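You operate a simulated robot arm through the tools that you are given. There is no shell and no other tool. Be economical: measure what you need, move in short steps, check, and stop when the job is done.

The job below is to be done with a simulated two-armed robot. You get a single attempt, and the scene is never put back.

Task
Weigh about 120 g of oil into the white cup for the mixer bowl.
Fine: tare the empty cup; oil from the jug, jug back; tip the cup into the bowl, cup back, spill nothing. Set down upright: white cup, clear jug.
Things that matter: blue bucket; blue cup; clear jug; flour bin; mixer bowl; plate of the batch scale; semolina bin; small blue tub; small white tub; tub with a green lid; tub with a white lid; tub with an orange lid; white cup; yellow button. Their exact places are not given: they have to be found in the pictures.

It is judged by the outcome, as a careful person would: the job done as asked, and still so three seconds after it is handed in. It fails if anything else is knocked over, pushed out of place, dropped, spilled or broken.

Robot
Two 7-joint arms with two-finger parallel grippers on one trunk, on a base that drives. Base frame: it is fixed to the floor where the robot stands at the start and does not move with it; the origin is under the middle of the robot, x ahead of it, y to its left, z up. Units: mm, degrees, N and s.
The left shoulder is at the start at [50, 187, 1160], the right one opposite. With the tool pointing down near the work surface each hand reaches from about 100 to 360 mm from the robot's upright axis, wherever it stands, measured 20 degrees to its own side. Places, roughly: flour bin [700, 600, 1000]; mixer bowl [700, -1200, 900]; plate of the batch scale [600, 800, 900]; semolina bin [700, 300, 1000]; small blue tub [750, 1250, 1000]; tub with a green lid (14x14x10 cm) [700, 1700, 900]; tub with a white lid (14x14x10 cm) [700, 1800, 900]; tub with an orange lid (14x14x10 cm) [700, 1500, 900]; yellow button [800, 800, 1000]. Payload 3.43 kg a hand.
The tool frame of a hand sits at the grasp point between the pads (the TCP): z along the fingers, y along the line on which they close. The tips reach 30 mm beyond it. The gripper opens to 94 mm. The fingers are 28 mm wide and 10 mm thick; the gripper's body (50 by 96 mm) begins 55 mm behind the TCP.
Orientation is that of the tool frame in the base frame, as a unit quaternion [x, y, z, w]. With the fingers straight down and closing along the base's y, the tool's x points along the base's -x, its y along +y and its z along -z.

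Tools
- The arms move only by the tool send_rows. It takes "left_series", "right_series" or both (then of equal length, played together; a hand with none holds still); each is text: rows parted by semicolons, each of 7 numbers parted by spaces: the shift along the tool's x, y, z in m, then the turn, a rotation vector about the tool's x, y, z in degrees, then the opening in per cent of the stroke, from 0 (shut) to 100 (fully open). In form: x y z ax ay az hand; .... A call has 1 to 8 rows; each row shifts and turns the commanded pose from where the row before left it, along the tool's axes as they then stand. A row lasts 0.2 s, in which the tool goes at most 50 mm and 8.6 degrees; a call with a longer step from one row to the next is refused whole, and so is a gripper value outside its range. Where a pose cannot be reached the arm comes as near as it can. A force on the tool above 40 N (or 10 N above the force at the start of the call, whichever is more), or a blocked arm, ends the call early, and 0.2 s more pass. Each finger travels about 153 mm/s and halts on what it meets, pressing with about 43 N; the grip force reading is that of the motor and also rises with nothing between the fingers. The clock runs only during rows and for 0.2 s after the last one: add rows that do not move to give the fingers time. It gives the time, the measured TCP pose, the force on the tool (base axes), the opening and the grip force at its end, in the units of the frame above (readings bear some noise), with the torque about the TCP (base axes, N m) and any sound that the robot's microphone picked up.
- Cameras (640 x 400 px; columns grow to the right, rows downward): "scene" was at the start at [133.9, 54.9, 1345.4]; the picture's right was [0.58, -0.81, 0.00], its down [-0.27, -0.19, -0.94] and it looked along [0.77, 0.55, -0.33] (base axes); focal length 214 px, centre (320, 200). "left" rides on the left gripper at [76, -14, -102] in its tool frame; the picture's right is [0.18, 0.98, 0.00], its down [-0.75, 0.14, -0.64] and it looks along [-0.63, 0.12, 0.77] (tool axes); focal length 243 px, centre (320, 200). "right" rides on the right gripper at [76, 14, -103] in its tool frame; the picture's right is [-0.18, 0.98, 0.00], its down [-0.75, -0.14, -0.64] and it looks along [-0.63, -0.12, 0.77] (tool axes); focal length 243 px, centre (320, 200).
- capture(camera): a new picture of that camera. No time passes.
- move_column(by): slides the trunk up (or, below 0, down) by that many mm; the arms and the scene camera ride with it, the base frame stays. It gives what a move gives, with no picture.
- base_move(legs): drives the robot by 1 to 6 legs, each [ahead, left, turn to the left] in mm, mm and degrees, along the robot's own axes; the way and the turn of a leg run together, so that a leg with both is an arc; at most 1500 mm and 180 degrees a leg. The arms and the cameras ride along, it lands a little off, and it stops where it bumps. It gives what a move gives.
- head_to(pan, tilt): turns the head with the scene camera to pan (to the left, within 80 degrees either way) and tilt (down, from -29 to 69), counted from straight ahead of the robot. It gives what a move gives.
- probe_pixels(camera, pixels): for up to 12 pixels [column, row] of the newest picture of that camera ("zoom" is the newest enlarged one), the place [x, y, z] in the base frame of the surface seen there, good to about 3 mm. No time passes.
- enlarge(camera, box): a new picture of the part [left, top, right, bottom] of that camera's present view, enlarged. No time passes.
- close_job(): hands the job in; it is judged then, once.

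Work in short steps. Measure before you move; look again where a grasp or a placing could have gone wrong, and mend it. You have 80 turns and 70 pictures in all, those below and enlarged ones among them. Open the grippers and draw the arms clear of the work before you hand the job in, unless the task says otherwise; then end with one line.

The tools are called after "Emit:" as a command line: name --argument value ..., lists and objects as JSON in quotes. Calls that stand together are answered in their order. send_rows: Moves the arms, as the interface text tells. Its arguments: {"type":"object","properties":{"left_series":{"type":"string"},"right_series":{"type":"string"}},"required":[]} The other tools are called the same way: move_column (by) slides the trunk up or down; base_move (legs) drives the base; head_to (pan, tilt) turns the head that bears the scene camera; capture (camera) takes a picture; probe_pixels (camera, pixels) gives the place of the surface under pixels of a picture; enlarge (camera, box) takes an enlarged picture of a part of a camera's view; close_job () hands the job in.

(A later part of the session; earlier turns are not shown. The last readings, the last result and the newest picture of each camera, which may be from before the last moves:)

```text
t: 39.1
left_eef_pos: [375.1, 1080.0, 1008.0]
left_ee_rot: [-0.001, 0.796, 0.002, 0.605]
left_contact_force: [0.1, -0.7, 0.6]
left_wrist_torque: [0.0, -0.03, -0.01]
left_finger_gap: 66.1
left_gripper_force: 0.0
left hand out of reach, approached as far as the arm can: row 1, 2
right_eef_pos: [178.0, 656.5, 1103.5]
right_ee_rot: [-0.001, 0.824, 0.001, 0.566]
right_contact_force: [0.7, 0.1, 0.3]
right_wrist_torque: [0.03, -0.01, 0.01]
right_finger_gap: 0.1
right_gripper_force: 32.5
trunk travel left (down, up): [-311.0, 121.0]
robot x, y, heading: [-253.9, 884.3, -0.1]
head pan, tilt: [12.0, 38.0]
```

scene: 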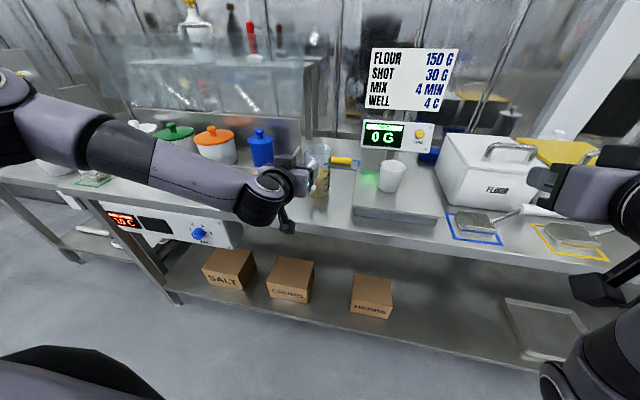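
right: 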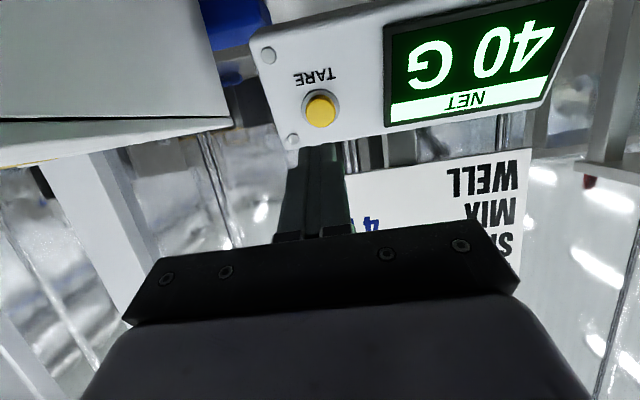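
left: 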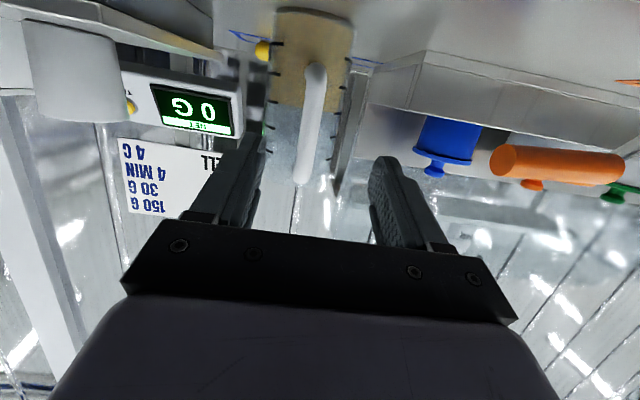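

The arm still drifts at a limit; a lower shoulder should relax the wrist. I raise the hand 110 mm first and then lower the trunk 110 mm.

Emit:
send_rows --left_series "-.036 0 -.0095 0 0 0 70;-.036 0 -.0095 0 0 0 70;-.036 0 -.0095 0 0 0 70;0 0 0 0 0 0 70"

Emit:
move_column --by -110

Emit:
capture --camera "scene"

```text
t: 40.1
left_eef_pos: [373.2, 1081.1, 1118.7]
left_ee_rot: [-0.001, 0.797, 0.002, 0.604]
left_contact_force: [0.4, -0.3, -0.2]
left_wrist_torque: [-0.02, -0.01, 0.0]
left_finger_gap: 65.9
left_gripper_force: 0.1
right_eef_pos: [178.7, 656.8, 1103.3]
right_ee_rot: [0.0, 0.824, 0.0, 0.567]
right_contact_force: [0.3, 0.2, -0.3]
right_wrist_torque: [0.01, -0.02, -0.01]
right_finger_gap: 0.0
right_gripper_force: 33.1
trunk travel left (down, up): [-311.0, 121.0]
robot x, y, heading: [-259.4, 879.8, -0.0]
head pan, tilt: [12.0, 38.0]
```

```text
t: 41.5
left_eef_pos: [373.5, 1081.4, 1009.3]
left_ee_rot: [0.0, 0.796, 0.0, 0.605]
left_contact_force: [0.1, -0.2, 0.4]
left_wrist_torque: [0.02, 0.02, 0.0]
left_finger_gap: 66.0
left_gripper_force: 0.2
right_eef_pos: [178.7, 656.1, 992.0]
right_ee_rot: [0.0, 0.824, 0.0, 0.566]
right_contact_force: [-0.1, 0.3, 0.0]
right_wrist_torque: [0.0, -0.01, -0.05]
right_finger_gap: 0.0
right_gripper_force: 32.8
trunk travel left (down, up): [-201.0, 231.0]
robot x, y, heading: [-255.2, 885.6, -0.1]
head pan, tilt: [12.0, 38.0]
```

```text
38 pictures are left
```

scene: 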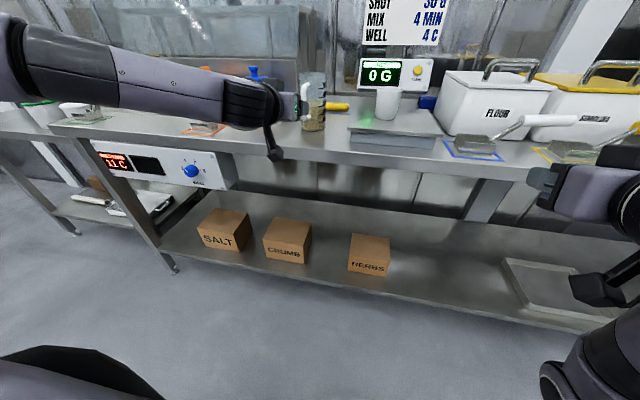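

Now I advance toward the handle to x≈440, correcting y to 1072.

Emit:
send_rows --left_series "-.005 -.009 .02 0 0 0 70;-.005 0 .022 0 0 0 70;0 0 .022 0 0 0 70;0 0 0 0 0 0 70"

Emit:
capture --camera "left"

```text
t: 42.5
left_eef_pos: [425.6, 1084.2, 1003.4]
left_ee_rot: [-0.001, 0.796, 0.002, 0.605]
left_contact_force: [0.6, 0.8, -0.3]
left_wrist_torque: [0.02, 0.04, 0.03]
left_finger_gap: 65.8
left_gripper_force: 0.1
left hand out of reach, approached as far as the arm can: row 3
right_eef_pos: [178.5, 656.6, 991.3]
right_ee_rot: [-0.001, 0.824, 0.001, 0.567]
right_contact_force: [0.3, 0.7, 0.3]
right_wrist_torque: [-0.01, -0.07, 0.0]
right_finger_gap: 0.0
right_gripper_force: 32.7
trunk travel left (down, up): [-201.0, 231.0]
robot x, y, heading: [-256.1, 885.7, -0.2]
head pan, tilt: [12.0, 38.0]
```

```text
37 pictures are left
```

left: 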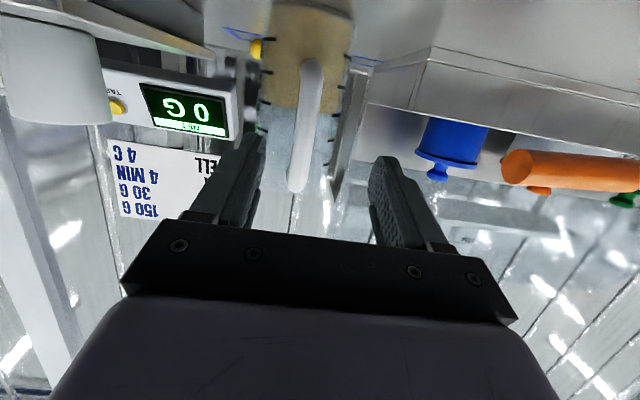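

The wrist bend is the limit here, so instead of stretching I keep the arm pose and drive the base: 45 mm ahead, 12 mm right, bringing the open fingers around the handle.

Emit:
base_move --legs '[[45, -12, 0]]'

Emit:
capture --camera "left"

```text
t: 43.4
left_eef_pos: [469.4, 1072.7, 1002.7]
left_ee_rot: [-0.001, 0.796, 0.001, 0.605]
left_contact_force: [0.2, -0.5, -0.9]
left_wrist_torque: [0.0, 0.02, -0.01]
left_finger_gap: 65.9
left_gripper_force: 0.1
right_eef_pos: [224.0, 645.0, 992.7]
right_ee_rot: [-0.001, 0.824, 0.001, 0.567]
right_contact_force: [0.3, 0.0, 0.8]
right_wrist_torque: [-0.02, -0.01, -0.02]
right_finger_gap: 0.3
right_gripper_force: 33.2
trunk travel left (down, up): [-201.0, 231.0]
robot x, y, heading: [-209.2, 871.3, 0.1]
head pan, tilt: [12.0, 38.0]
```

```text
36 pictures are left
```

left: 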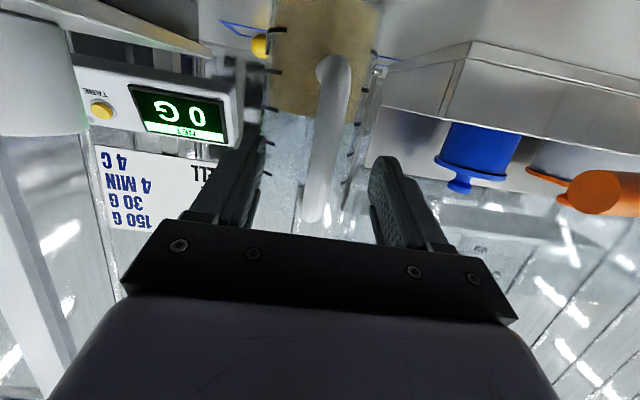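

The bar is between the fingers but 10 mm beyond the grasp point. I nudge 9 mm ahead and close gently.

Emit:
base_move --legs '[[9, 0, 0]]'

Emit:
send_rows --left_series "0 0 0 0 0 0 40;0 0 0 0 0 0 10;0 0 0 0 0 0 0;0 0 0 0 0 0 0"

Emit:
capture --camera "left"

```text
t: 44.1
left_eef_pos: [478.8, 1073.2, 1002.6]
left_ee_rot: [-0.001, 0.796, 0.001, 0.606]
left_contact_force: [-0.1, 0.0, -0.1]
left_wrist_torque: [-0.02, 0.01, 0.0]
left_finger_gap: 65.7
left_gripper_force: 0.1
right_eef_pos: [232.4, 644.5, 992.9]
right_ee_rot: [0.0, 0.824, 0.001, 0.566]
right_contact_force: [0.2, -0.5, 1.2]
right_wrist_torque: [-0.02, 0.01, -0.02]
right_finger_gap: 0.0
right_gripper_force: 32.8
trunk travel left (down, up): [-201.0, 231.0]
robot x, y, heading: [-201.7, 868.8, 0.2]
head pan, tilt: [12.0, 38.0]
```

```text
t: 45.1
left_eef_pos: [479.5, 1072.8, 1002.4]
left_ee_rot: [-0.001, 0.796, 0.001, 0.605]
left_contact_force: [0.6, -0.3, 0.4]
left_wrist_torque: [0.01, 0.01, -0.02]
left_finger_gap: 18.5
left_gripper_force: 43.1
right_eef_pos: [234.1, 644.1, 993.2]
right_ee_rot: [0.0, 0.824, 0.0, 0.567]
right_contact_force: [0.2, -0.5, -1.0]
right_wrist_torque: [-0.05, -0.01, -0.01]
right_finger_gap: 0.0
right_gripper_force: 32.9
trunk travel left (down, up): [-201.0, 231.0]
robot x, y, heading: [-202.1, 875.1, 0.3]
head pan, tilt: [12.0, 38.0]
```

```text
35 pictures are left
```

left: 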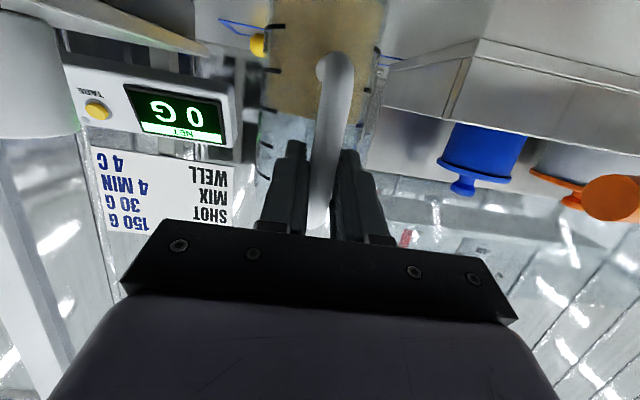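

Handle gripped (18.5 mm, 43 N). I record the jug pose reference and lift 40 mm with the trunk, then check for slip.

Emit:
move_column --by 40

Emit:
capture --camera "left"

Emit:
enlarge --camera "scene" --box '[230, 40, 470, 190]'

```text
t: 46.0
left_eef_pos: [478.7, 1072.3, 1041.9]
left_ee_rot: [-0.001, 0.796, 0.001, 0.605]
left_contact_force: [0.6, 0.0, -4.1]
left_wrist_torque: [0.05, 0.27, -0.01]
left_finger_gap: 18.5
left_gripper_force: 43.4
right_eef_pos: [233.5, 645.7, 1032.8]
right_ee_rot: [0.0, 0.824, 0.0, 0.566]
right_contact_force: [-1.1, -0.1, 0.4]
right_wrist_torque: [-0.02, -0.01, 0.0]
right_finger_gap: 0.0
right_gripper_force: 32.8
trunk travel left (down, up): [-241.0, 191.0]
robot x, y, heading: [-202.6, 871.3, 0.4]
head pan, tilt: [12.0, 38.0]
```

```text
34 pictures are left
```

left: 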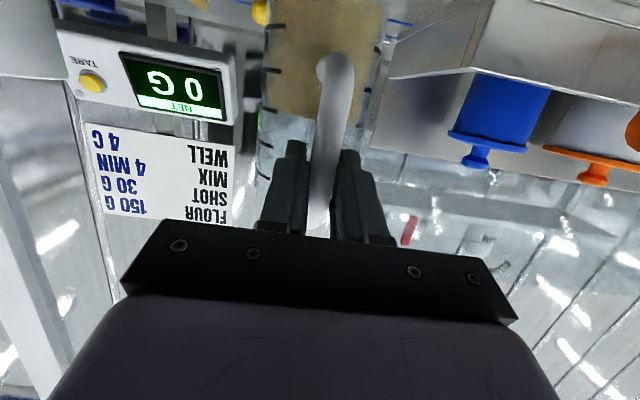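

```text
2.67 times, centred on (350, 115) of scene
```

zoom: 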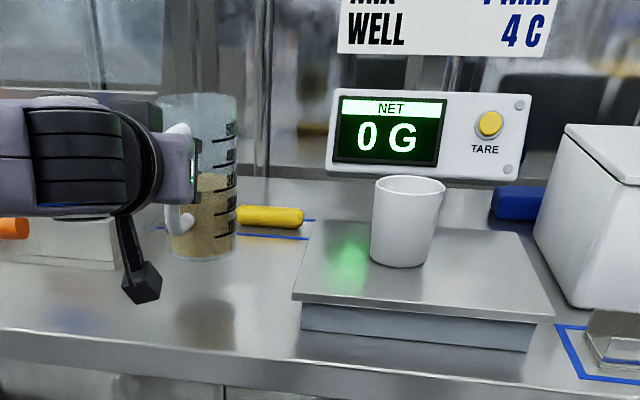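

No slip; weight about 4 N, oil level unchanged and the display readable. I raise the trunk 120 mm and then drive the jug beside the cup line (24 back, 216 right).

Emit:
move_column --by 122

Emit:
base_move --legs '[[-30, -216, 0]]'

Emit:
send_rows --left_series "0 0 0 0 5 0 0;0 0 0 0 7 0 0;0 0 0 0 7 0 0;0 0 0 0 7 0 0;0 0 0 0 7 0 0;0 0 0 0 2 0 0;0 0 0 0 0 0 0"

Emit:
capture --camera "scene"

```text
t: 47.5
left_eef_pos: [479.2, 1072.1, 1163.0]
left_ee_rot: [-0.001, 0.796, 0.001, 0.605]
left_contact_force: [0.1, 0.2, -3.9]
left_wrist_torque: [0.01, 0.3, -0.03]
left_finger_gap: 18.3
left_gripper_force: 43.1
right_eef_pos: [234.8, 644.6, 1155.0]
right_ee_rot: [-0.001, 0.825, 0.001, 0.564]
right_contact_force: [0.2, 0.2, -0.4]
right_wrist_torque: [0.01, 0.01, -0.01]
right_finger_gap: 0.2
right_gripper_force: 33.0
trunk travel left (down, up): [-363.0, 69.0]
robot x, y, heading: [-200.7, 869.7, -0.0]
head pan, tilt: [12.0, 38.0]
```

```text
t: 49.2
left_eef_pos: [449.0, 857.1, 1164.2]
left_ee_rot: [0.0, 0.797, 0.001, 0.604]
left_contact_force: [-0.7, -0.6, -3.4]
left_wrist_torque: [-0.01, 0.27, 0.01]
left_finger_gap: 18.2
left_gripper_force: 43.3
right_eef_pos: [202.9, 431.1, 1154.6]
right_ee_rot: [0.002, 0.824, -0.001, 0.566]
right_contact_force: [-0.3, -0.2, 0.3]
right_wrist_torque: [0.02, -0.02, 0.03]
right_finger_gap: 0.0
right_gripper_force: 33.2
trunk travel left (down, up): [-363.0, 69.0]
robot x, y, heading: [-231.6, 659.0, 0.0]
head pan, tilt: [12.0, 38.0]
```

```text
t: 50.8
left_eef_pos: [408.9, 889.9, 1157.9]
left_ee_rot: [0.0, 0.941, -0.001, 0.337]
left_contact_force: [-0.2, 0.4, -3.9]
left_wrist_torque: [0.01, 0.15, 0.0]
left_finger_gap: 18.5
left_gripper_force: 42.9
left hand out of reach, approached as far as the arm can: row 2, 3, 4, 5, 6
right_eef_pos: [203.3, 431.8, 1154.9]
right_ee_rot: [0.001, 0.824, -0.001, 0.567]
right_contact_force: [-0.9, 0.1, 0.3]
right_wrist_torque: [-0.02, 0.02, 0.01]
right_finger_gap: 0.0
right_gripper_force: 32.5
trunk travel left (down, up): [-363.0, 69.0]
robot x, y, heading: [-228.9, 654.0, -0.0]
head pan, tilt: [12.0, 38.0]
```

```text
32 pictures are left
```

scene: 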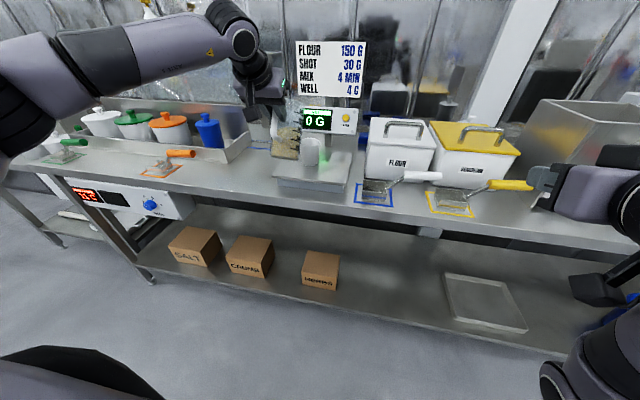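

Out of reach to keep the point at that tilt (hand pulled back to (409,890)); jug at 35° tilt, display 0 G, nothing spilled. I retract the arm 120 mm, then will drive the base forward.

Emit:
send_rows --left_series ".0309 0 -.0254 0 0 0 0;.0309 0 -.0254 0 0 0 0;.0309 0 -.0254 0 0 0 0;0 0 0 0 0 0 0"

```text
t: 51.8
left_eef_pos: [287.9, 891.2, 1155.6]
left_ee_rot: [-0.001, 0.942, 0.0, 0.336]
left_contact_force: [0.5, 0.7, -3.7]
left_wrist_torque: [0.03, 0.14, -0.01]
left_finger_gap: 18.4
left_gripper_force: 42.9
right_eef_pos: [203.2, 431.6, 1154.3]
right_ee_rot: [0.0, 0.825, 0.0, 0.565]
right_contact_force: [0.5, 0.1, 0.1]
right_wrist_torque: [0.02, 0.0, 0.01]
right_finger_gap: 0.2
right_gripper_force: 32.9
trunk travel left (down, up): [-363.0, 69.0]
robot x, y, heading: [-232.9, 657.4, -0.1]
head pan, tilt: [12.0, 38.0]
```

Now the command follows the measured pose. I raise the trunk 40 mm for clearance and drive 165 ahead, 35 right so the jug comes over the cup.

Emit:
move_column --by 40

Emit:
base_move --legs '[[160, -35, 0]]'

Emit:
capture --camera "scene"

Emit:
capture --camera "left"

```text
t: 52.6
left_eef_pos: [288.5, 891.6, 1195.1]
left_ee_rot: [0.0, 0.942, -0.001, 0.336]
left_contact_force: [0.6, -0.1, -3.6]
left_wrist_torque: [0.04, 0.11, -0.02]
left_finger_gap: 18.6
left_gripper_force: 43.2
right_eef_pos: [204.2, 430.6, 1196.1]
right_ee_rot: [0.001, 0.824, -0.001, 0.567]
right_contact_force: [-0.8, 0.1, -0.2]
right_wrist_torque: [0.0, -0.01, -0.01]
right_finger_gap: 0.0
right_gripper_force: 33.3
trunk travel left (down, up): [-403.0, 29.0]
robot x, y, heading: [-232.3, 658.5, 0.1]
head pan, tilt: [12.0, 38.0]
```

```text
t: 54.0
left_eef_pos: [449.1, 858.7, 1195.6]
left_ee_rot: [-0.002, 0.941, 0.002, 0.337]
left_contact_force: [0.2, 0.1, -3.7]
left_wrist_torque: [-0.01, 0.16, 0.01]
left_finger_gap: 18.6
left_gripper_force: 43.2
right_eef_pos: [365.8, 398.0, 1194.4]
right_ee_rot: [-0.001, 0.825, 0.001, 0.565]
right_contact_force: [0.0, 0.1, -0.4]
right_wrist_torque: [0.0, 0.0, -0.04]
right_finger_gap: 0.0
right_gripper_force: 32.6
trunk travel left (down, up): [-403.0, 29.0]
robot x, y, heading: [-68.4, 619.9, -0.0]
head pan, tilt: [12.0, 38.0]
```

```text
31 pictures are left
```

scene: 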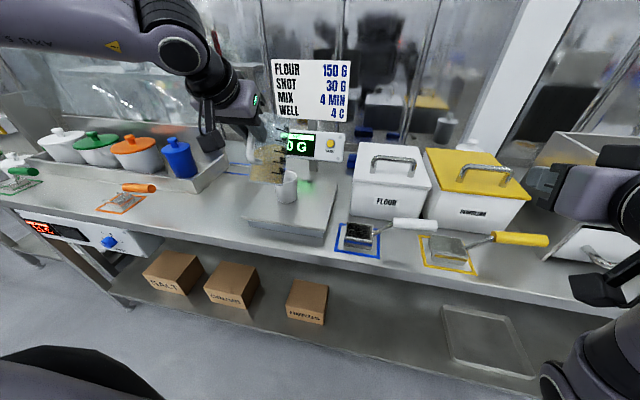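

```text
30 pictures are left
```

left: 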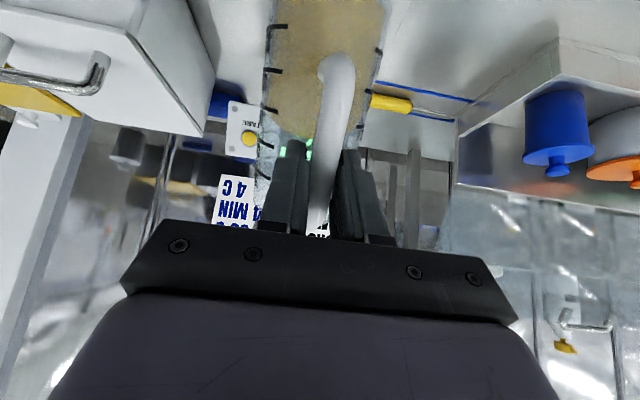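

The jug at 35° is above the cup; the display reads 0 G at its right part. I tilt slowly to 55° while lowering 30 mm and look.

Emit:
send_rows --left_series ".0047 0 .0058 0 5 0 0;.0042 0 .0062 0 5 0 0;.0036 0 .0066 0 5 0 0;.003 0 .0069 0 5 0 0;0 0 0 0 0 0 0"

Emit:
enlarge --camera "scene" --box '[200, 90, 360, 190]'

Emit:
probe_pixels --camera "zoom" --pixels '[[350, 320], [300, 180], [280, 140], [290, 230], [340, 300]]'

```text
t: 55.2
left_eef_pos: [449.0, 859.0, 1165.9]
left_ee_rot: [-0.001, 0.986, 0.0, 0.168]
left_contact_force: [0.2, 0.0, -3.0]
left_wrist_torque: [0.02, 0.05, 0.01]
left_finger_gap: 18.7
left_gripper_force: 42.9
right_eef_pos: [365.6, 398.7, 1194.3]
right_ee_rot: [0.0, 0.824, 0.0, 0.566]
right_contact_force: [0.3, 0.1, -0.5]
right_wrist_torque: [0.01, -0.03, 0.0]
right_finger_gap: 0.1
right_gripper_force: 33.0
trunk travel left (down, up): [-403.0, 29.0]
robot x, y, heading: [-69.8, 627.0, 0.3]
head pan, tilt: [12.0, 38.0]
```

```text
4.00 times, centred on (280, 140) of scene
```

zoom: 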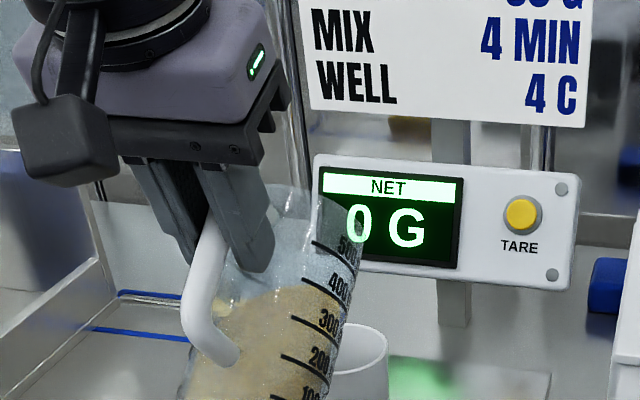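

```text
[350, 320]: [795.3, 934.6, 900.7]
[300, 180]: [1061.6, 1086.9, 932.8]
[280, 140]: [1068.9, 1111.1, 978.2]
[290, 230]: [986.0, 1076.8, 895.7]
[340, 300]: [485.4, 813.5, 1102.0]
```

At 55° nothing flows yet and 0 G is readable. I check the lip over the cup with the left wrist camera.

Emit:
capture --camera "left"

```text
28 pictures are left
```

left: 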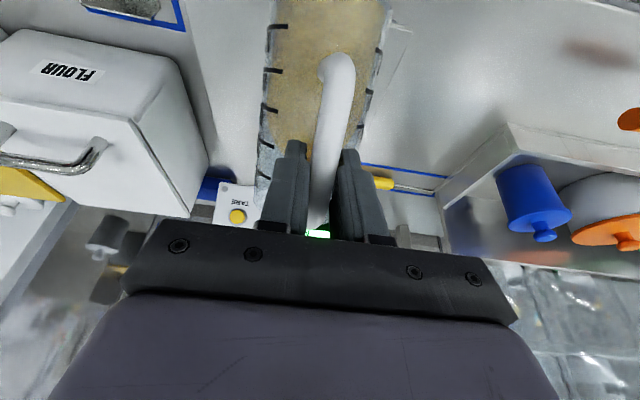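

Geometry agrees with my model: lip ≈(576,849,1090). I go to 60°, shifting 8 mm back and 16 mm down so the lip is over the cup centre, wait, and read.

Emit:
send_rows --left_series ".0061 0 .0065 0 2.5 0 0;.0061 0 .0065 0 2.5 0 0;0 0 0 0 0 0 0;0 0 0 0 0 0 0;0 0 0 0 0 0 0"

Emit:
enlarge --camera "scene" --box '[200, 90, 360, 190]'

```text
t: 56.4
left_eef_pos: [443.6, 857.6, 1149.7]
left_ee_rot: [-0.001, 0.992, -0.001, 0.126]
left_contact_force: [0.5, 1.0, -3.4]
left_wrist_torque: [-0.01, 0.0, 0.0]
left_finger_gap: 18.3
left_gripper_force: 42.9
right_eef_pos: [365.3, 398.8, 1194.9]
right_ee_rot: [-0.001, 0.824, 0.0, 0.566]
right_contact_force: [1.0, 0.3, 0.2]
right_wrist_torque: [0.02, 0.02, 0.0]
right_finger_gap: 0.0
right_gripper_force: 32.8
trunk travel left (down, up): [-403.0, 29.0]
robot x, y, heading: [-73.6, 624.9, 0.1]
head pan, tilt: [12.0, 38.0]
```

```text
4.00 times, centred on (280, 140) of scene
```

zoom: 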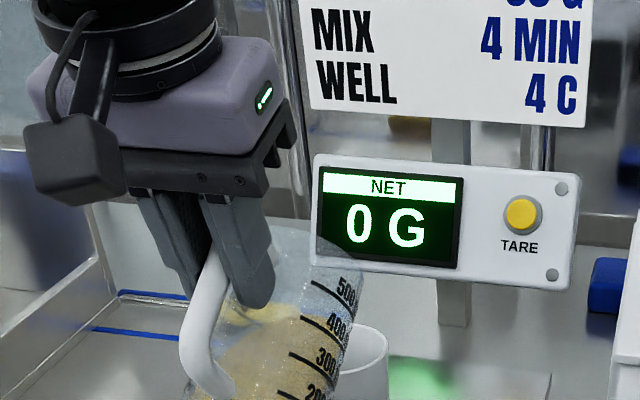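

Still 0 G. I tilt 3° more about the lip and wait.

Emit:
send_rows --left_series "-.0058 0 -.0051 0 3 0 0;0 0 0 0 0 0 0;0 0 0 0 0 0 0;0 0 0 0 0 0 0"

Emit:
enlarge --camera "scene" --box '[200, 90, 360, 190]'

```text
t: 57.4
left_eef_pos: [446.6, 859.3, 1156.1]
left_ee_rot: [-0.002, 0.995, 0.0, 0.099]
left_contact_force: [-0.2, 0.6, -3.9]
left_wrist_torque: [0.01, 0.0, 0.0]
left_finger_gap: 18.4
left_gripper_force: 43.4
right_eef_pos: [365.1, 398.3, 1195.0]
right_ee_rot: [0.0, 0.824, 0.0, 0.566]
right_contact_force: [0.8, -0.2, -1.0]
right_wrist_torque: [0.0, -0.01, -0.01]
right_finger_gap: 0.0
right_gripper_force: 32.5
trunk travel left (down, up): [-403.0, 29.0]
robot x, y, heading: [-71.5, 624.9, 0.1]
head pan, tilt: [12.0, 38.0]
```

```text
4.00 times, centred on (280, 140) of scene
```

zoom: 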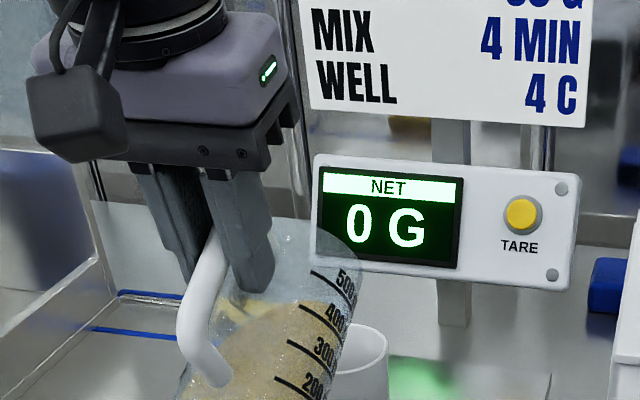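

Still 0 G at 63°. Next 4° more.

Emit:
send_rows --left_series "-.0036 0 -.0035 0 2 0 0;-.0036 0 -.0035 0 2 0 0;0 0 0 0 0 0 0;0 0 0 0 0 0 0;0 0 0 0 0 0 0"

Emit:
enlarge --camera "scene" --box '[200, 90, 360, 190]'

```text
t: 58.6
left_eef_pos: [450.7, 859.5, 1162.7]
left_ee_rot: [-0.003, 0.998, 0.0, 0.065]
left_contact_force: [-0.2, 0.1, -4.2]
left_wrist_torque: [0.01, 0.0, 0.01]
left_finger_gap: 18.5
left_gripper_force: 42.8
right_eef_pos: [364.1, 398.3, 1194.1]
right_ee_rot: [-0.001, 0.824, 0.001, 0.567]
right_contact_force: [0.4, 0.0, 0.3]
right_wrist_torque: [0.03, 0.01, -0.02]
right_finger_gap: 0.0
right_gripper_force: 32.7
trunk travel left (down, up): [-403.0, 29.0]
robot x, y, heading: [-67.4, 624.1, 0.0]
head pan, tilt: [12.0, 38.0]
```

```text
4.00 times, centred on (280, 140) of scene
```

zoom: 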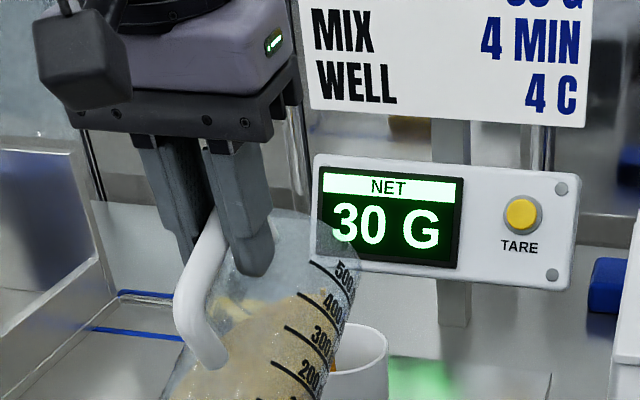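

30 G and pouring into the cup. I hold for a moment and read again.

Emit:
send_rows --left_series "0 0 0 0 0 0 0;0 0 0 0 0 0 0;0 0 0 0 0 0 0;0 0 0 0 0 0 0"

Emit:
enlarge --camera "scene" --box '[200, 90, 360, 190]'

```text
t: 59.6
left_eef_pos: [451.4, 859.5, 1163.9]
left_ee_rot: [-0.003, 0.998, 0.001, 0.065]
left_contact_force: [-0.4, 0.3, -3.8]
left_wrist_torque: [0.03, 0.03, 0.04]
left_finger_gap: 18.6
left_gripper_force: 43.4
right_eef_pos: [365.8, 398.6, 1195.5]
right_ee_rot: [0.0, 0.824, 0.0, 0.566]
right_contact_force: [-0.3, -0.8, -0.8]
right_wrist_torque: [0.0, 0.01, 0.01]
right_finger_gap: 0.0
right_gripper_force: 32.9
trunk travel left (down, up): [-403.0, 29.0]
robot x, y, heading: [-68.0, 624.5, 0.1]
head pan, tilt: [12.0, 38.0]
```

```text
4.00 times, centred on (280, 140) of scene
```

zoom: 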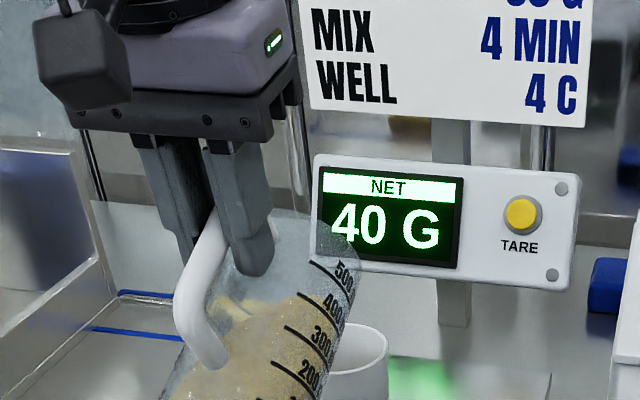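

40 G and nearly stopped. I tilt 3° more and wait.

Emit:
send_rows --left_series "-.0029 0 -.0026 0 1.5 0 0;-.0029 0 -.0026 0 1.5 0 0;0 0 0 0 0 0 0;0 0 0 0 0 0 0;0 0 0 0 0 0 0;0 0 0 0 0 0 0;0 0 0 0 0 0 0"

Emit:
enlarge --camera "scene" --box '[200, 90, 360, 190]'

```text
t: 61.2
left_eef_pos: [458.3, 860.5, 1171.5]
left_ee_rot: [-0.002, 0.999, 0.0, 0.039]
left_contact_force: [-0.2, 0.9, -2.6]
left_wrist_torque: [0.02, -0.01, -0.01]
left_finger_gap: 18.6
left_gripper_force: 43.0
right_eef_pos: [366.0, 398.7, 1195.3]
right_ee_rot: [0.0, 0.824, 0.0, 0.566]
right_contact_force: [0.3, -0.4, -0.3]
right_wrist_torque: [-0.01, -0.01, -0.04]
right_finger_gap: 0.0
right_gripper_force: 33.2
trunk travel left (down, up): [-403.0, 29.0]
robot x, y, heading: [-67.9, 624.4, 0.1]
head pan, tilt: [12.0, 38.0]
```

```text
4.00 times, centred on (280, 140) of scene
```

zoom: 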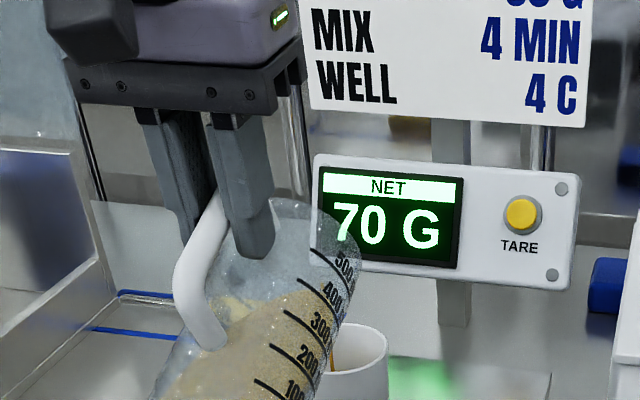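

70 G, the stream (333,355) falls inside the cup. I hold and read again.

Emit:
send_rows --left_series "0 0 0 0 0 0 0;0 0 0 0 0 0 0;0 0 0 0 0 0 0;0 0 0 0 0 0 0;0 0 0 0 0 0 0"

Emit:
enlarge --camera "scene" --box '[200, 90, 360, 190]'

```text
t: 62.4
left_eef_pos: [457.2, 859.4, 1171.1]
left_ee_rot: [-0.003, 0.999, 0.0, 0.038]
left_contact_force: [0.1, 0.4, -2.6]
left_wrist_torque: [0.01, -0.03, -0.01]
left_finger_gap: 18.4
left_gripper_force: 43.0
right_eef_pos: [365.6, 398.1, 1194.3]
right_ee_rot: [-0.001, 0.825, 0.001, 0.566]
right_contact_force: [0.6, 0.0, 0.8]
right_wrist_torque: [-0.03, -0.02, -0.01]
right_finger_gap: 0.2
right_gripper_force: 32.8
trunk travel left (down, up): [-403.0, 29.0]
robot x, y, heading: [-72.1, 624.9, 0.0]
head pan, tilt: [12.0, 38.0]
```

```text
4.00 times, centred on (280, 140) of scene
```

zoom: 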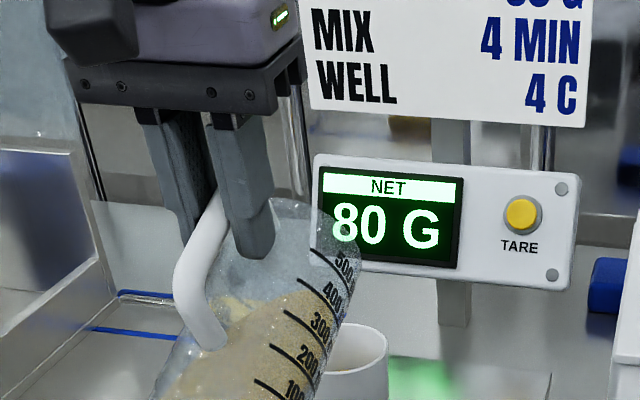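

80 G and stopped; 3° gave about 40 g. I tilt another 3° and wait 1.4 s.

Emit:
send_rows --left_series "-.0026 0 -.002 0 1.5 0 0;-.0026 0 -.002 0 1.4 0 0;0 0 0 0 0 0 0;0 0 0 0 0 0 0;0 0 0 0 0 0 0;0 0 0 0 0 0 0;0 0 0 0 0 0 0;0 0 0 0 0 0 0"

Emit:
enlarge --camera "scene" --box '[200, 90, 360, 190]'

```text
t: 64.2
left_eef_pos: [453.1, 864.2, 1173.3]
left_ee_rot: [-0.003, 1.0, 0.0, 0.013]
left_contact_force: [0.5, -0.6, -3.5]
left_wrist_torque: [0.01, -0.03, 0.0]
left_finger_gap: 18.5
left_gripper_force: 43.0
left hand out of reach, approached as far as the arm can: row 1, 2
right_eef_pos: [364.6, 399.2, 1194.4]
right_ee_rot: [-0.001, 0.824, 0.001, 0.566]
right_contact_force: [0.0, 0.5, 0.4]
right_wrist_torque: [0.0, 0.0, 0.03]
right_finger_gap: 0.2
right_gripper_force: 33.2
trunk travel left (down, up): [-403.0, 29.0]
robot x, y, heading: [-68.2, 622.1, 0.1]
head pan, tilt: [12.0, 38.0]
```

```text
4.00 times, centred on (280, 140) of scene
```

zoom: 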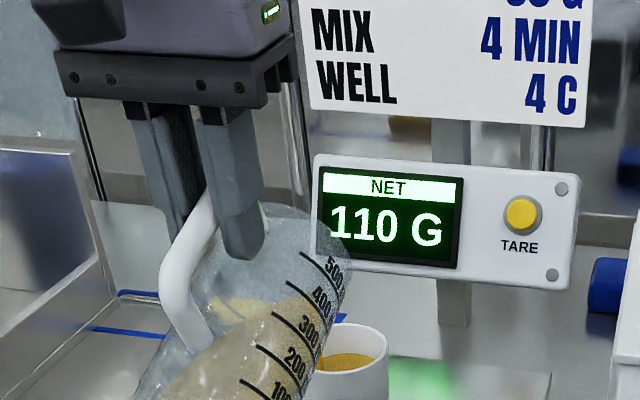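

110 G, with the arm at its reach limit but the lip still over the cup. I hold 1.2 s more and read.

Emit:
send_rows --left_series "0 0 0 0 0 0 0;0 0 0 0 0 0 0;0 0 0 0 0 0 0;0 0 0 0 0 0 0;0 0 0 0 0 0 0"

Emit:
enlarge --camera "scene" --box '[200, 90, 360, 190]'

```text
t: 65.4
left_eef_pos: [453.4, 863.2, 1172.8]
left_ee_rot: [-0.003, 1.0, -0.001, 0.014]
left_contact_force: [-0.1, 0.0, -2.8]
left_wrist_torque: [0.0, 0.0, 0.01]
left_finger_gap: 18.4
left_gripper_force: 43.0
right_eef_pos: [366.2, 398.7, 1195.1]
right_ee_rot: [-0.001, 0.824, 0.001, 0.567]
right_contact_force: [0.9, 0.3, -0.1]
right_wrist_torque: [0.0, 0.01, -0.01]
right_finger_gap: 0.2
right_gripper_force: 32.8
trunk travel left (down, up): [-403.0, 29.0]
robot x, y, heading: [-67.8, 624.8, 0.1]
head pan, tilt: [12.0, 38.0]
```

```text
4.00 times, centred on (280, 140) of scene
```

zoom: 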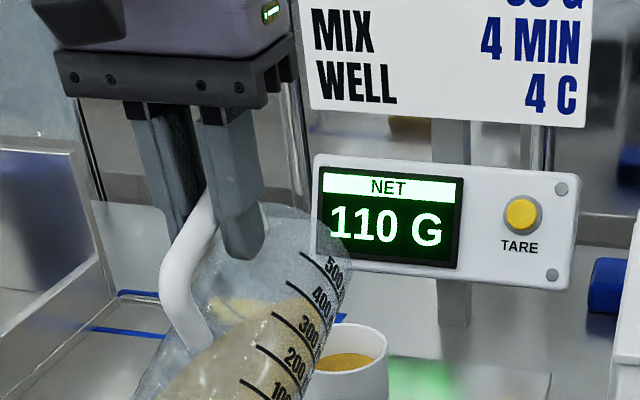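

Steady at 110 G. I add 0.8° for about 10 g more.

Emit:
send_rows --left_series "0 0 0 0 0.8 0 0;0 0 0 0 0 0 0;0 0 0 0 0 0 0;0 0 0 0 0 0 0;0 0 0 0 0 0 0;0 0 0 0 0 0 0;0 0 0 0 0 0 0"

Emit:
enlarge --camera "scene" --box '[200, 90, 360, 190]'

```text
t: 67.0
left_eef_pos: [452.5, 865.4, 1171.5]
left_ee_rot: [-0.002, 1.0, 0.0, 0.007]
left_contact_force: [-0.6, 0.1, -2.0]
left_wrist_torque: [0.01, -0.02, 0.0]
left_finger_gap: 18.4
left_gripper_force: 43.2
right_eef_pos: [365.4, 397.8, 1194.0]
right_ee_rot: [-0.001, 0.824, 0.001, 0.567]
right_contact_force: [0.2, 0.1, -0.1]
right_wrist_torque: [-0.02, 0.0, -0.03]
right_finger_gap: 0.0
right_gripper_force: 33.4
trunk travel left (down, up): [-403.0, 29.0]
robot x, y, heading: [-70.1, 624.4, 0.2]
head pan, tilt: [12.0, 38.0]
```

```text
4.00 times, centred on (280, 140) of scene
```

zoom: 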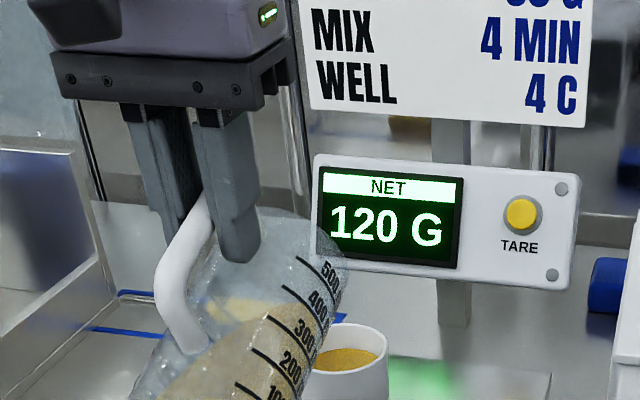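

120 G. I tilt the jug back by 40°, drawing it back so the lip stays over the cup while it clears.

Emit:
send_rows --left_series ".003 0 0 0 -5 0 0;.003 0 0 0 -5 0 0;.0055 0 -.001 0 -5 0 0;.0055 0 -.0015 0 -5 0 0;.0055 0 -.002 0 -5 0 0;.0055 0 -.0025 0 -5 0 0;.005 0 -.003 0 -5 0 0;.005 0 -.0035 0 -5 0 0"

Emit:
enlarge --camera "scene" --box '[200, 90, 360, 190]'

```text
t: 68.8
left_eef_pos: [412.8, 865.0, 1171.4]
left_ee_rot: [-0.002, 0.937, 0.0, 0.349]
left_contact_force: [0.1, 0.2, -2.6]
left_wrist_torque: [-0.04, 0.12, 0.02]
left_finger_gap: 18.2
left_gripper_force: 43.3
right_eef_pos: [364.8, 398.3, 1194.4]
right_ee_rot: [0.0, 0.824, 0.0, 0.566]
right_contact_force: [-0.7, -0.1, -0.4]
right_wrist_torque: [0.02, -0.01, -0.01]
right_finger_gap: 0.1
right_gripper_force: 33.3
trunk travel left (down, up): [-403.0, 29.0]
robot x, y, heading: [-68.0, 624.4, 0.3]
head pan, tilt: [12.0, 38.0]
```

```text
4.00 times, centred on (280, 140) of scene
```

zoom: 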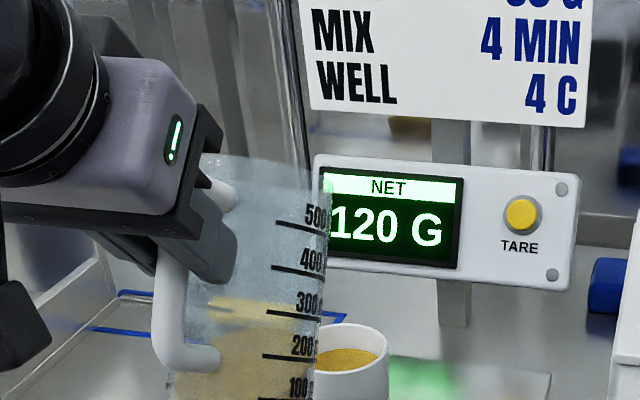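

120 G stays with the jug withdrawn. I drive back 134 and left 246 to the position from which the jug was lifted.

Emit:
base_move --legs '[[-134, 0, 0], [0, 246, 0]]'

```text
t: 71.5
left_eef_pos: [277.7, 1115.4, 1171.5]
left_ee_rot: [-0.006, 0.937, 0.002, 0.348]
left_contact_force: [0.2, 0.2, -2.3]
left_wrist_torque: [0.0, 0.11, -0.02]
left_finger_gap: 18.4
left_gripper_force: 42.9
right_eef_pos: [233.4, 649.2, 1195.0]
right_ee_rot: [-0.005, 0.824, 0.003, 0.567]
right_contact_force: [-0.3, -0.3, -0.4]
right_wrist_torque: [-0.04, -0.01, -0.03]
right_finger_gap: 0.1
right_gripper_force: 33.0
trunk travel left (down, up): [-403.0, 29.0]
robot x, y, heading: [-206.3, 870.6, 0.7]
head pan, tilt: [12.0, 38.0]
```

Now I bring the hand forward and back to level (15.5°), high above the jug's place.

Emit:
send_rows --left_series "-.0341 -.0085 .0217 0 0 0 0;-.0341 -.0085 .0217 0 0 0 0;-.0341 -.0085 .0217 0 0 0 0;-.0068 -.0085 .0052 0 -6.7 0 0;-.0068 -.0085 .0052 0 -6.7 0 0;-.0068 0 .0052 0 -6.7 0 0;-.0068 0 .0052 0 -6.7 0 0;-.0068 0 .0052 0 -6.8 0 0"

```text
t: 73.3
left_eef_pos: [438.0, 1074.3, 1201.0]
left_ee_rot: [-0.006, 0.797, 0.004, 0.604]
left_contact_force: [0.2, 0.0, -2.7]
left_wrist_torque: [0.0, 0.22, 0.02]
left_finger_gap: 18.6
left_gripper_force: 42.8
right_eef_pos: [235.0, 648.3, 1195.3]
right_ee_rot: [-0.004, 0.824, 0.003, 0.566]
right_contact_force: [-0.4, 0.3, 0.2]
right_wrist_torque: [-0.04, -0.01, -0.01]
right_finger_gap: 0.2
right_gripper_force: 33.6
trunk travel left (down, up): [-403.0, 29.0]
robot x, y, heading: [-203.0, 870.3, 0.7]
head pan, tilt: [12.0, 38.0]
```

I go forward the last 41 mm, then lower the trunk 180 mm, leaving about 18 mm.

Emit:
send_rows --left_series "-.0055 -.0015 .0198 0 0 0 0;-.0055 0 .0198 0 0 0 0;0 0 0 0 0 0 0"

Emit:
move_column --by -175

Emit:
capture --camera "scene"

```text
t: 74.1
left_eef_pos: [475.1, 1077.6, 1201.0]
left_ee_rot: [-0.005, 0.797, 0.004, 0.603]
left_contact_force: [0.0, 0.6, -2.2]
left_wrist_torque: [0.02, 0.19, 0.01]
left_finger_gap: 18.6
left_gripper_force: 43.0
left hand out of reach, approached as far as the arm can: row 2
right_eef_pos: [234.4, 647.8, 1195.1]
right_ee_rot: [-0.004, 0.824, 0.003, 0.566]
right_contact_force: [0.4, -1.0, -0.4]
right_wrist_torque: [0.01, 0.02, -0.01]
right_finger_gap: 0.0
right_gripper_force: 33.0
trunk travel left (down, up): [-403.0, 29.0]
robot x, y, heading: [-202.7, 870.0, 0.6]
head pan, tilt: [12.0, 38.0]
```

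```text
t: 76.1
left_eef_pos: [474.1, 1078.0, 1027.0]
left_ee_rot: [-0.005, 0.798, 0.004, 0.603]
left_contact_force: [-0.5, -0.5, -1.6]
left_wrist_torque: [0.01, 0.2, 0.01]
left_finger_gap: 18.3
left_gripper_force: 43.3
right_eef_pos: [232.7, 648.3, 1020.4]
right_ee_rot: [-0.004, 0.824, 0.003, 0.566]
right_contact_force: [0.2, 0.4, 0.1]
right_wrist_torque: [0.0, 0.02, 0.01]
right_finger_gap: 0.0
right_gripper_force: 32.9
trunk travel left (down, up): [-228.0, 204.0]
robot x, y, heading: [-203.5, 870.4, 0.5]
head pan, tilt: [12.0, 38.0]
```

```text
17 pictures are left
```

scene: 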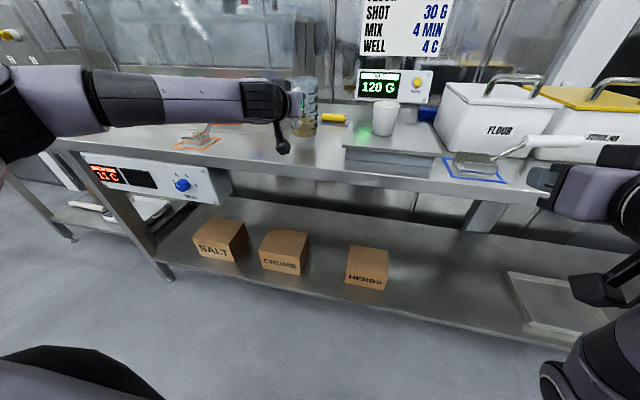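

120 G still shown; the hand is 5 mm off the original spot. I correct with the base and lower 22 mm.

Emit:
base_move --legs '[[5, -5, 0]]'

Emit:
move_column --by -22

Emit:
enlarge --camera "scene" --box '[240, 60, 400, 160]'

```text
t: 76.8
left_eef_pos: [479.9, 1072.8, 1026.8]
left_ee_rot: [-0.005, 0.797, 0.005, 0.605]
left_contact_force: [-0.6, 0.1, -1.8]
left_wrist_torque: [0.03, 0.17, 0.0]
left_finger_gap: 18.6
left_gripper_force: 43.0
right_eef_pos: [238.6, 643.4, 1018.2]
right_ee_rot: [-0.005, 0.825, 0.004, 0.566]
right_contact_force: [0.4, 0.0, -0.5]
right_wrist_torque: [0.0, -0.02, -0.02]
right_finger_gap: 0.0
right_gripper_force: 32.7
trunk travel left (down, up): [-228.0, 204.0]
robot x, y, heading: [-195.6, 869.9, 0.6]
head pan, tilt: [12.0, 38.0]
```

```text
t: 77.5
left_eef_pos: [479.8, 1072.9, 1004.8]
left_ee_rot: [-0.005, 0.796, 0.004, 0.605]
left_contact_force: [0.3, -0.1, -2.3]
left_wrist_torque: [0.0, 0.18, 0.0]
left_finger_gap: 18.2
left_gripper_force: 42.7
right_eef_pos: [238.2, 641.9, 996.4]
right_ee_rot: [-0.004, 0.824, 0.003, 0.567]
right_contact_force: [-0.6, -0.8, -0.4]
right_wrist_torque: [0.02, 0.01, 0.01]
right_finger_gap: 0.0
right_gripper_force: 32.9
trunk travel left (down, up): [-206.0, 226.0]
robot x, y, heading: [-195.7, 863.1, 0.8]
head pan, tilt: [12.0, 38.0]
```

```text
4.00 times, centred on (320, 110) of scene
```

zoom: 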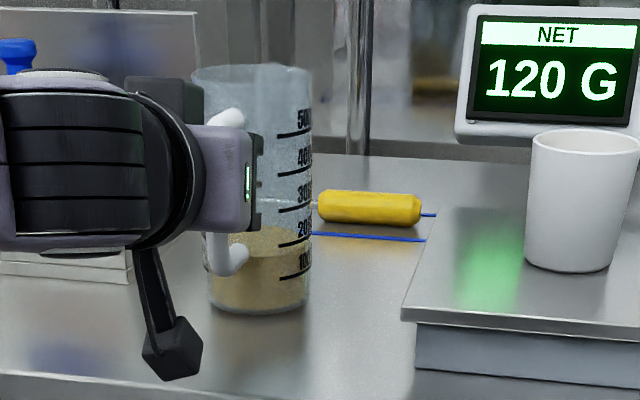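

The jug is upright about 2 mm above the bench. I lower in 1–2 mm steps until the force changes.

Emit:
move_column --by -2

Emit:
move_column --by -1

```text
t: 78.0
left_eef_pos: [480.0, 1073.0, 1002.8]
left_ee_rot: [-0.005, 0.797, 0.005, 0.604]
left_contact_force: [0.5, 0.6, -0.3]
left_wrist_torque: [-0.02, 0.09, 0.01]
left_finger_gap: 18.3
left_gripper_force: 42.3
right_eef_pos: [239.5, 642.7, 996.4]
right_ee_rot: [-0.004, 0.824, 0.003, 0.566]
right_contact_force: [-0.6, -0.2, -0.3]
right_wrist_torque: [0.0, 0.0, 0.03]
right_finger_gap: 0.2
right_gripper_force: 33.4
trunk travel left (down, up): [-204.0, 228.0]
robot x, y, heading: [-200.7, 864.0, 0.8]
head pan, tilt: [12.0, 38.0]
```

```text
t: 78.5
left_eef_pos: [478.8, 1073.8, 1002.4]
left_ee_rot: [-0.005, 0.796, 0.005, 0.605]
left_contact_force: [1.0, 1.3, 1.0]
left_wrist_torque: [-0.05, -0.11, 0.07]
left_finger_gap: 18.4
left_gripper_force: 43.1
right_eef_pos: [238.4, 643.5, 995.0]
right_ee_rot: [-0.004, 0.824, 0.003, 0.567]
right_contact_force: [-0.2, 0.5, 0.4]
right_wrist_torque: [0.0, -0.02, 0.01]
right_finger_gap: 0.0
right_gripper_force: 33.0
trunk travel left (down, up): [-203.0, 229.0]
robot x, y, heading: [-196.3, 865.6, 0.5]
head pan, tilt: [12.0, 38.0]
```

The jug rests on the bench (force turned to +1 N). I open the left hand and back the base off 120 mm.

Emit:
send_rows --left_series "0 0 0 0 0 0 40;0 0 0 0 0 0 70;0 0 0 0 0 0 70;0 0 0 0 0 0 70"

Emit:
base_move --legs '[[-120, 0, 0]]'

Emit:
move_column --by 172

Emit:
capture --camera "scene"

```text
t: 79.5
left_eef_pos: [479.8, 1073.5, 1002.7]
left_ee_rot: [-0.005, 0.797, 0.005, 0.604]
left_contact_force: [-0.1, 0.6, 0.3]
left_wrist_torque: [0.01, 0.01, 0.0]
left_finger_gap: 65.9
left_gripper_force: 0.0
right_eef_pos: [239.7, 643.2, 995.1]
right_ee_rot: [-0.005, 0.824, 0.004, 0.567]
right_contact_force: [-0.7, 0.5, -0.1]
right_wrist_torque: [-0.02, 0.0, -0.03]
right_finger_gap: 0.3
right_gripper_force: 32.6
trunk travel left (down, up): [-203.0, 229.0]
robot x, y, heading: [-197.4, 866.1, 0.8]
head pan, tilt: [12.0, 38.0]
```

```text
t: 80.8
left_eef_pos: [361.9, 1074.3, 1002.3]
left_ee_rot: [-0.007, 0.797, 0.006, 0.604]
left_contact_force: [-0.2, -0.6, 0.0]
left_wrist_torque: [-0.03, -0.03, -0.03]
left_finger_gap: 65.7
left_gripper_force: 0.0
right_eef_pos: [121.1, 644.1, 994.9]
right_ee_rot: [-0.006, 0.824, 0.004, 0.566]
right_contact_force: [0.1, 0.3, 0.3]
right_wrist_torque: [0.01, 0.02, -0.01]
right_finger_gap: 0.1
right_gripper_force: 32.9
trunk travel left (down, up): [-203.0, 229.0]
robot x, y, heading: [-317.7, 860.7, 0.7]
head pan, tilt: [12.0, 38.0]
```

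```text
t: 82.7
left_eef_pos: [360.2, 1073.6, 1172.6]
left_ee_rot: [-0.007, 0.797, 0.006, 0.604]
left_contact_force: [0.0, -0.8, -0.7]
left_wrist_torque: [0.03, -0.04, 0.0]
left_finger_gap: 66.2
left_gripper_force: 0.1
right_eef_pos: [122.0, 644.0, 1166.5]
right_ee_rot: [-0.006, 0.824, 0.005, 0.567]
right_contact_force: [0.4, -0.4, 0.1]
right_wrist_torque: [0.0, 0.0, -0.06]
right_finger_gap: 0.3
right_gripper_force: 33.5
trunk travel left (down, up): [-375.0, 57.0]
robot x, y, heading: [-317.8, 862.4, 0.8]
head pan, tilt: [12.0, 38.0]
```

```text
15 pictures are left
```

scene: 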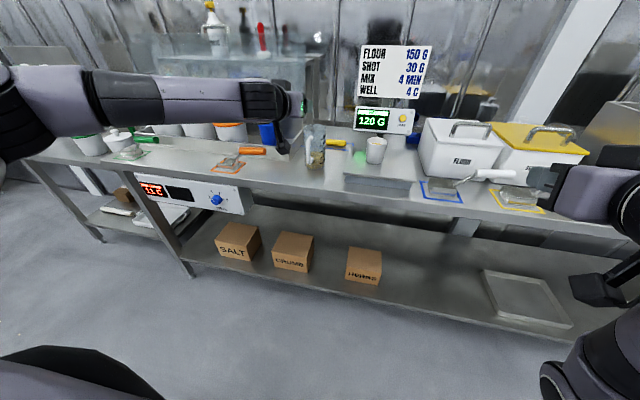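

The jug stands upright in place. I fold the left hand back and down-pointing, and pitch the right hand to 45° and open it.

Emit:
send_rows --left_series "-.0034 0 -.0426 0 8.4 0 70;.0028 0 -.0426 0 8.4 0 70;.0091 0 -.0417 0 8.4 0 70;.015 0 -.04 0 8.4 0 70;.0208 0 -.0373 0 8.4 0 70;.026 0 -.0339 0 8.4 0 70;.0307 0 -.0297 0 8.4 0 70;.0347 0 -.025 0 8.4 0 70" --right_series "0 0 0 0 8 0 30;0 0 0 0 8 0 60;0 0 0 0 8 0 100;0 0 0 0 0 0 100;0 0 0 0 0 0 100;0 0 0 0 0 0 100;0 0 0 0 0 0 100;0 0 0 0 0 0 100"

Emit:
send_rows --left_series ".045 0 0 0 0 0 70;.045 0 0 0 0 0 70;.045 0 0 0 0 0 70;.04 0 0 0 0 0 70"

```text
t: 84.5
left_eef_pos: [42.8, 1067.8, 1290.4]
left_ee_rot: [-0.008, 0.998, 0.0, 0.061]
left_contact_force: [-0.1, -0.3, -0.3]
left_wrist_torque: [-0.02, 0.02, 0.0]
left_finger_gap: 65.6
left_gripper_force: 0.2
right_eef_pos: [121.5, 644.3, 1166.4]
right_ee_rot: [-0.006, 0.924, 0.003, 0.383]
right_contact_force: [-0.3, 0.4, -0.1]
right_wrist_torque: [-0.03, -0.01, 0.01]
right_finger_gap: 93.9
right_gripper_force: 0.0
trunk travel left (down, up): [-375.0, 57.0]
robot x, y, heading: [-318.9, 863.2, 0.8]
head pan, tilt: [12.0, 38.0]
```

```text
t: 85.5
left_eef_pos: [-133.6, 1066.8, 1268.0]
left_ee_rot: [-0.009, 0.998, 0.001, 0.061]
left_contact_force: [-0.1, 0.3, 0.5]
left_wrist_torque: [0.03, 0.01, 0.02]
left_finger_gap: 66.0
left_gripper_force: 0.0
right_eef_pos: [120.7, 643.1, 1167.5]
right_ee_rot: [-0.006, 0.924, 0.002, 0.383]
right_contact_force: [0.0, -0.4, -0.3]
right_wrist_torque: [0.04, 0.01, 0.0]
right_finger_gap: 93.9
right_gripper_force: 0.1
trunk travel left (down, up): [-375.0, 57.0]
robot x, y, heading: [-314.3, 862.4, 0.7]
head pan, tilt: [12.0, 38.0]
```

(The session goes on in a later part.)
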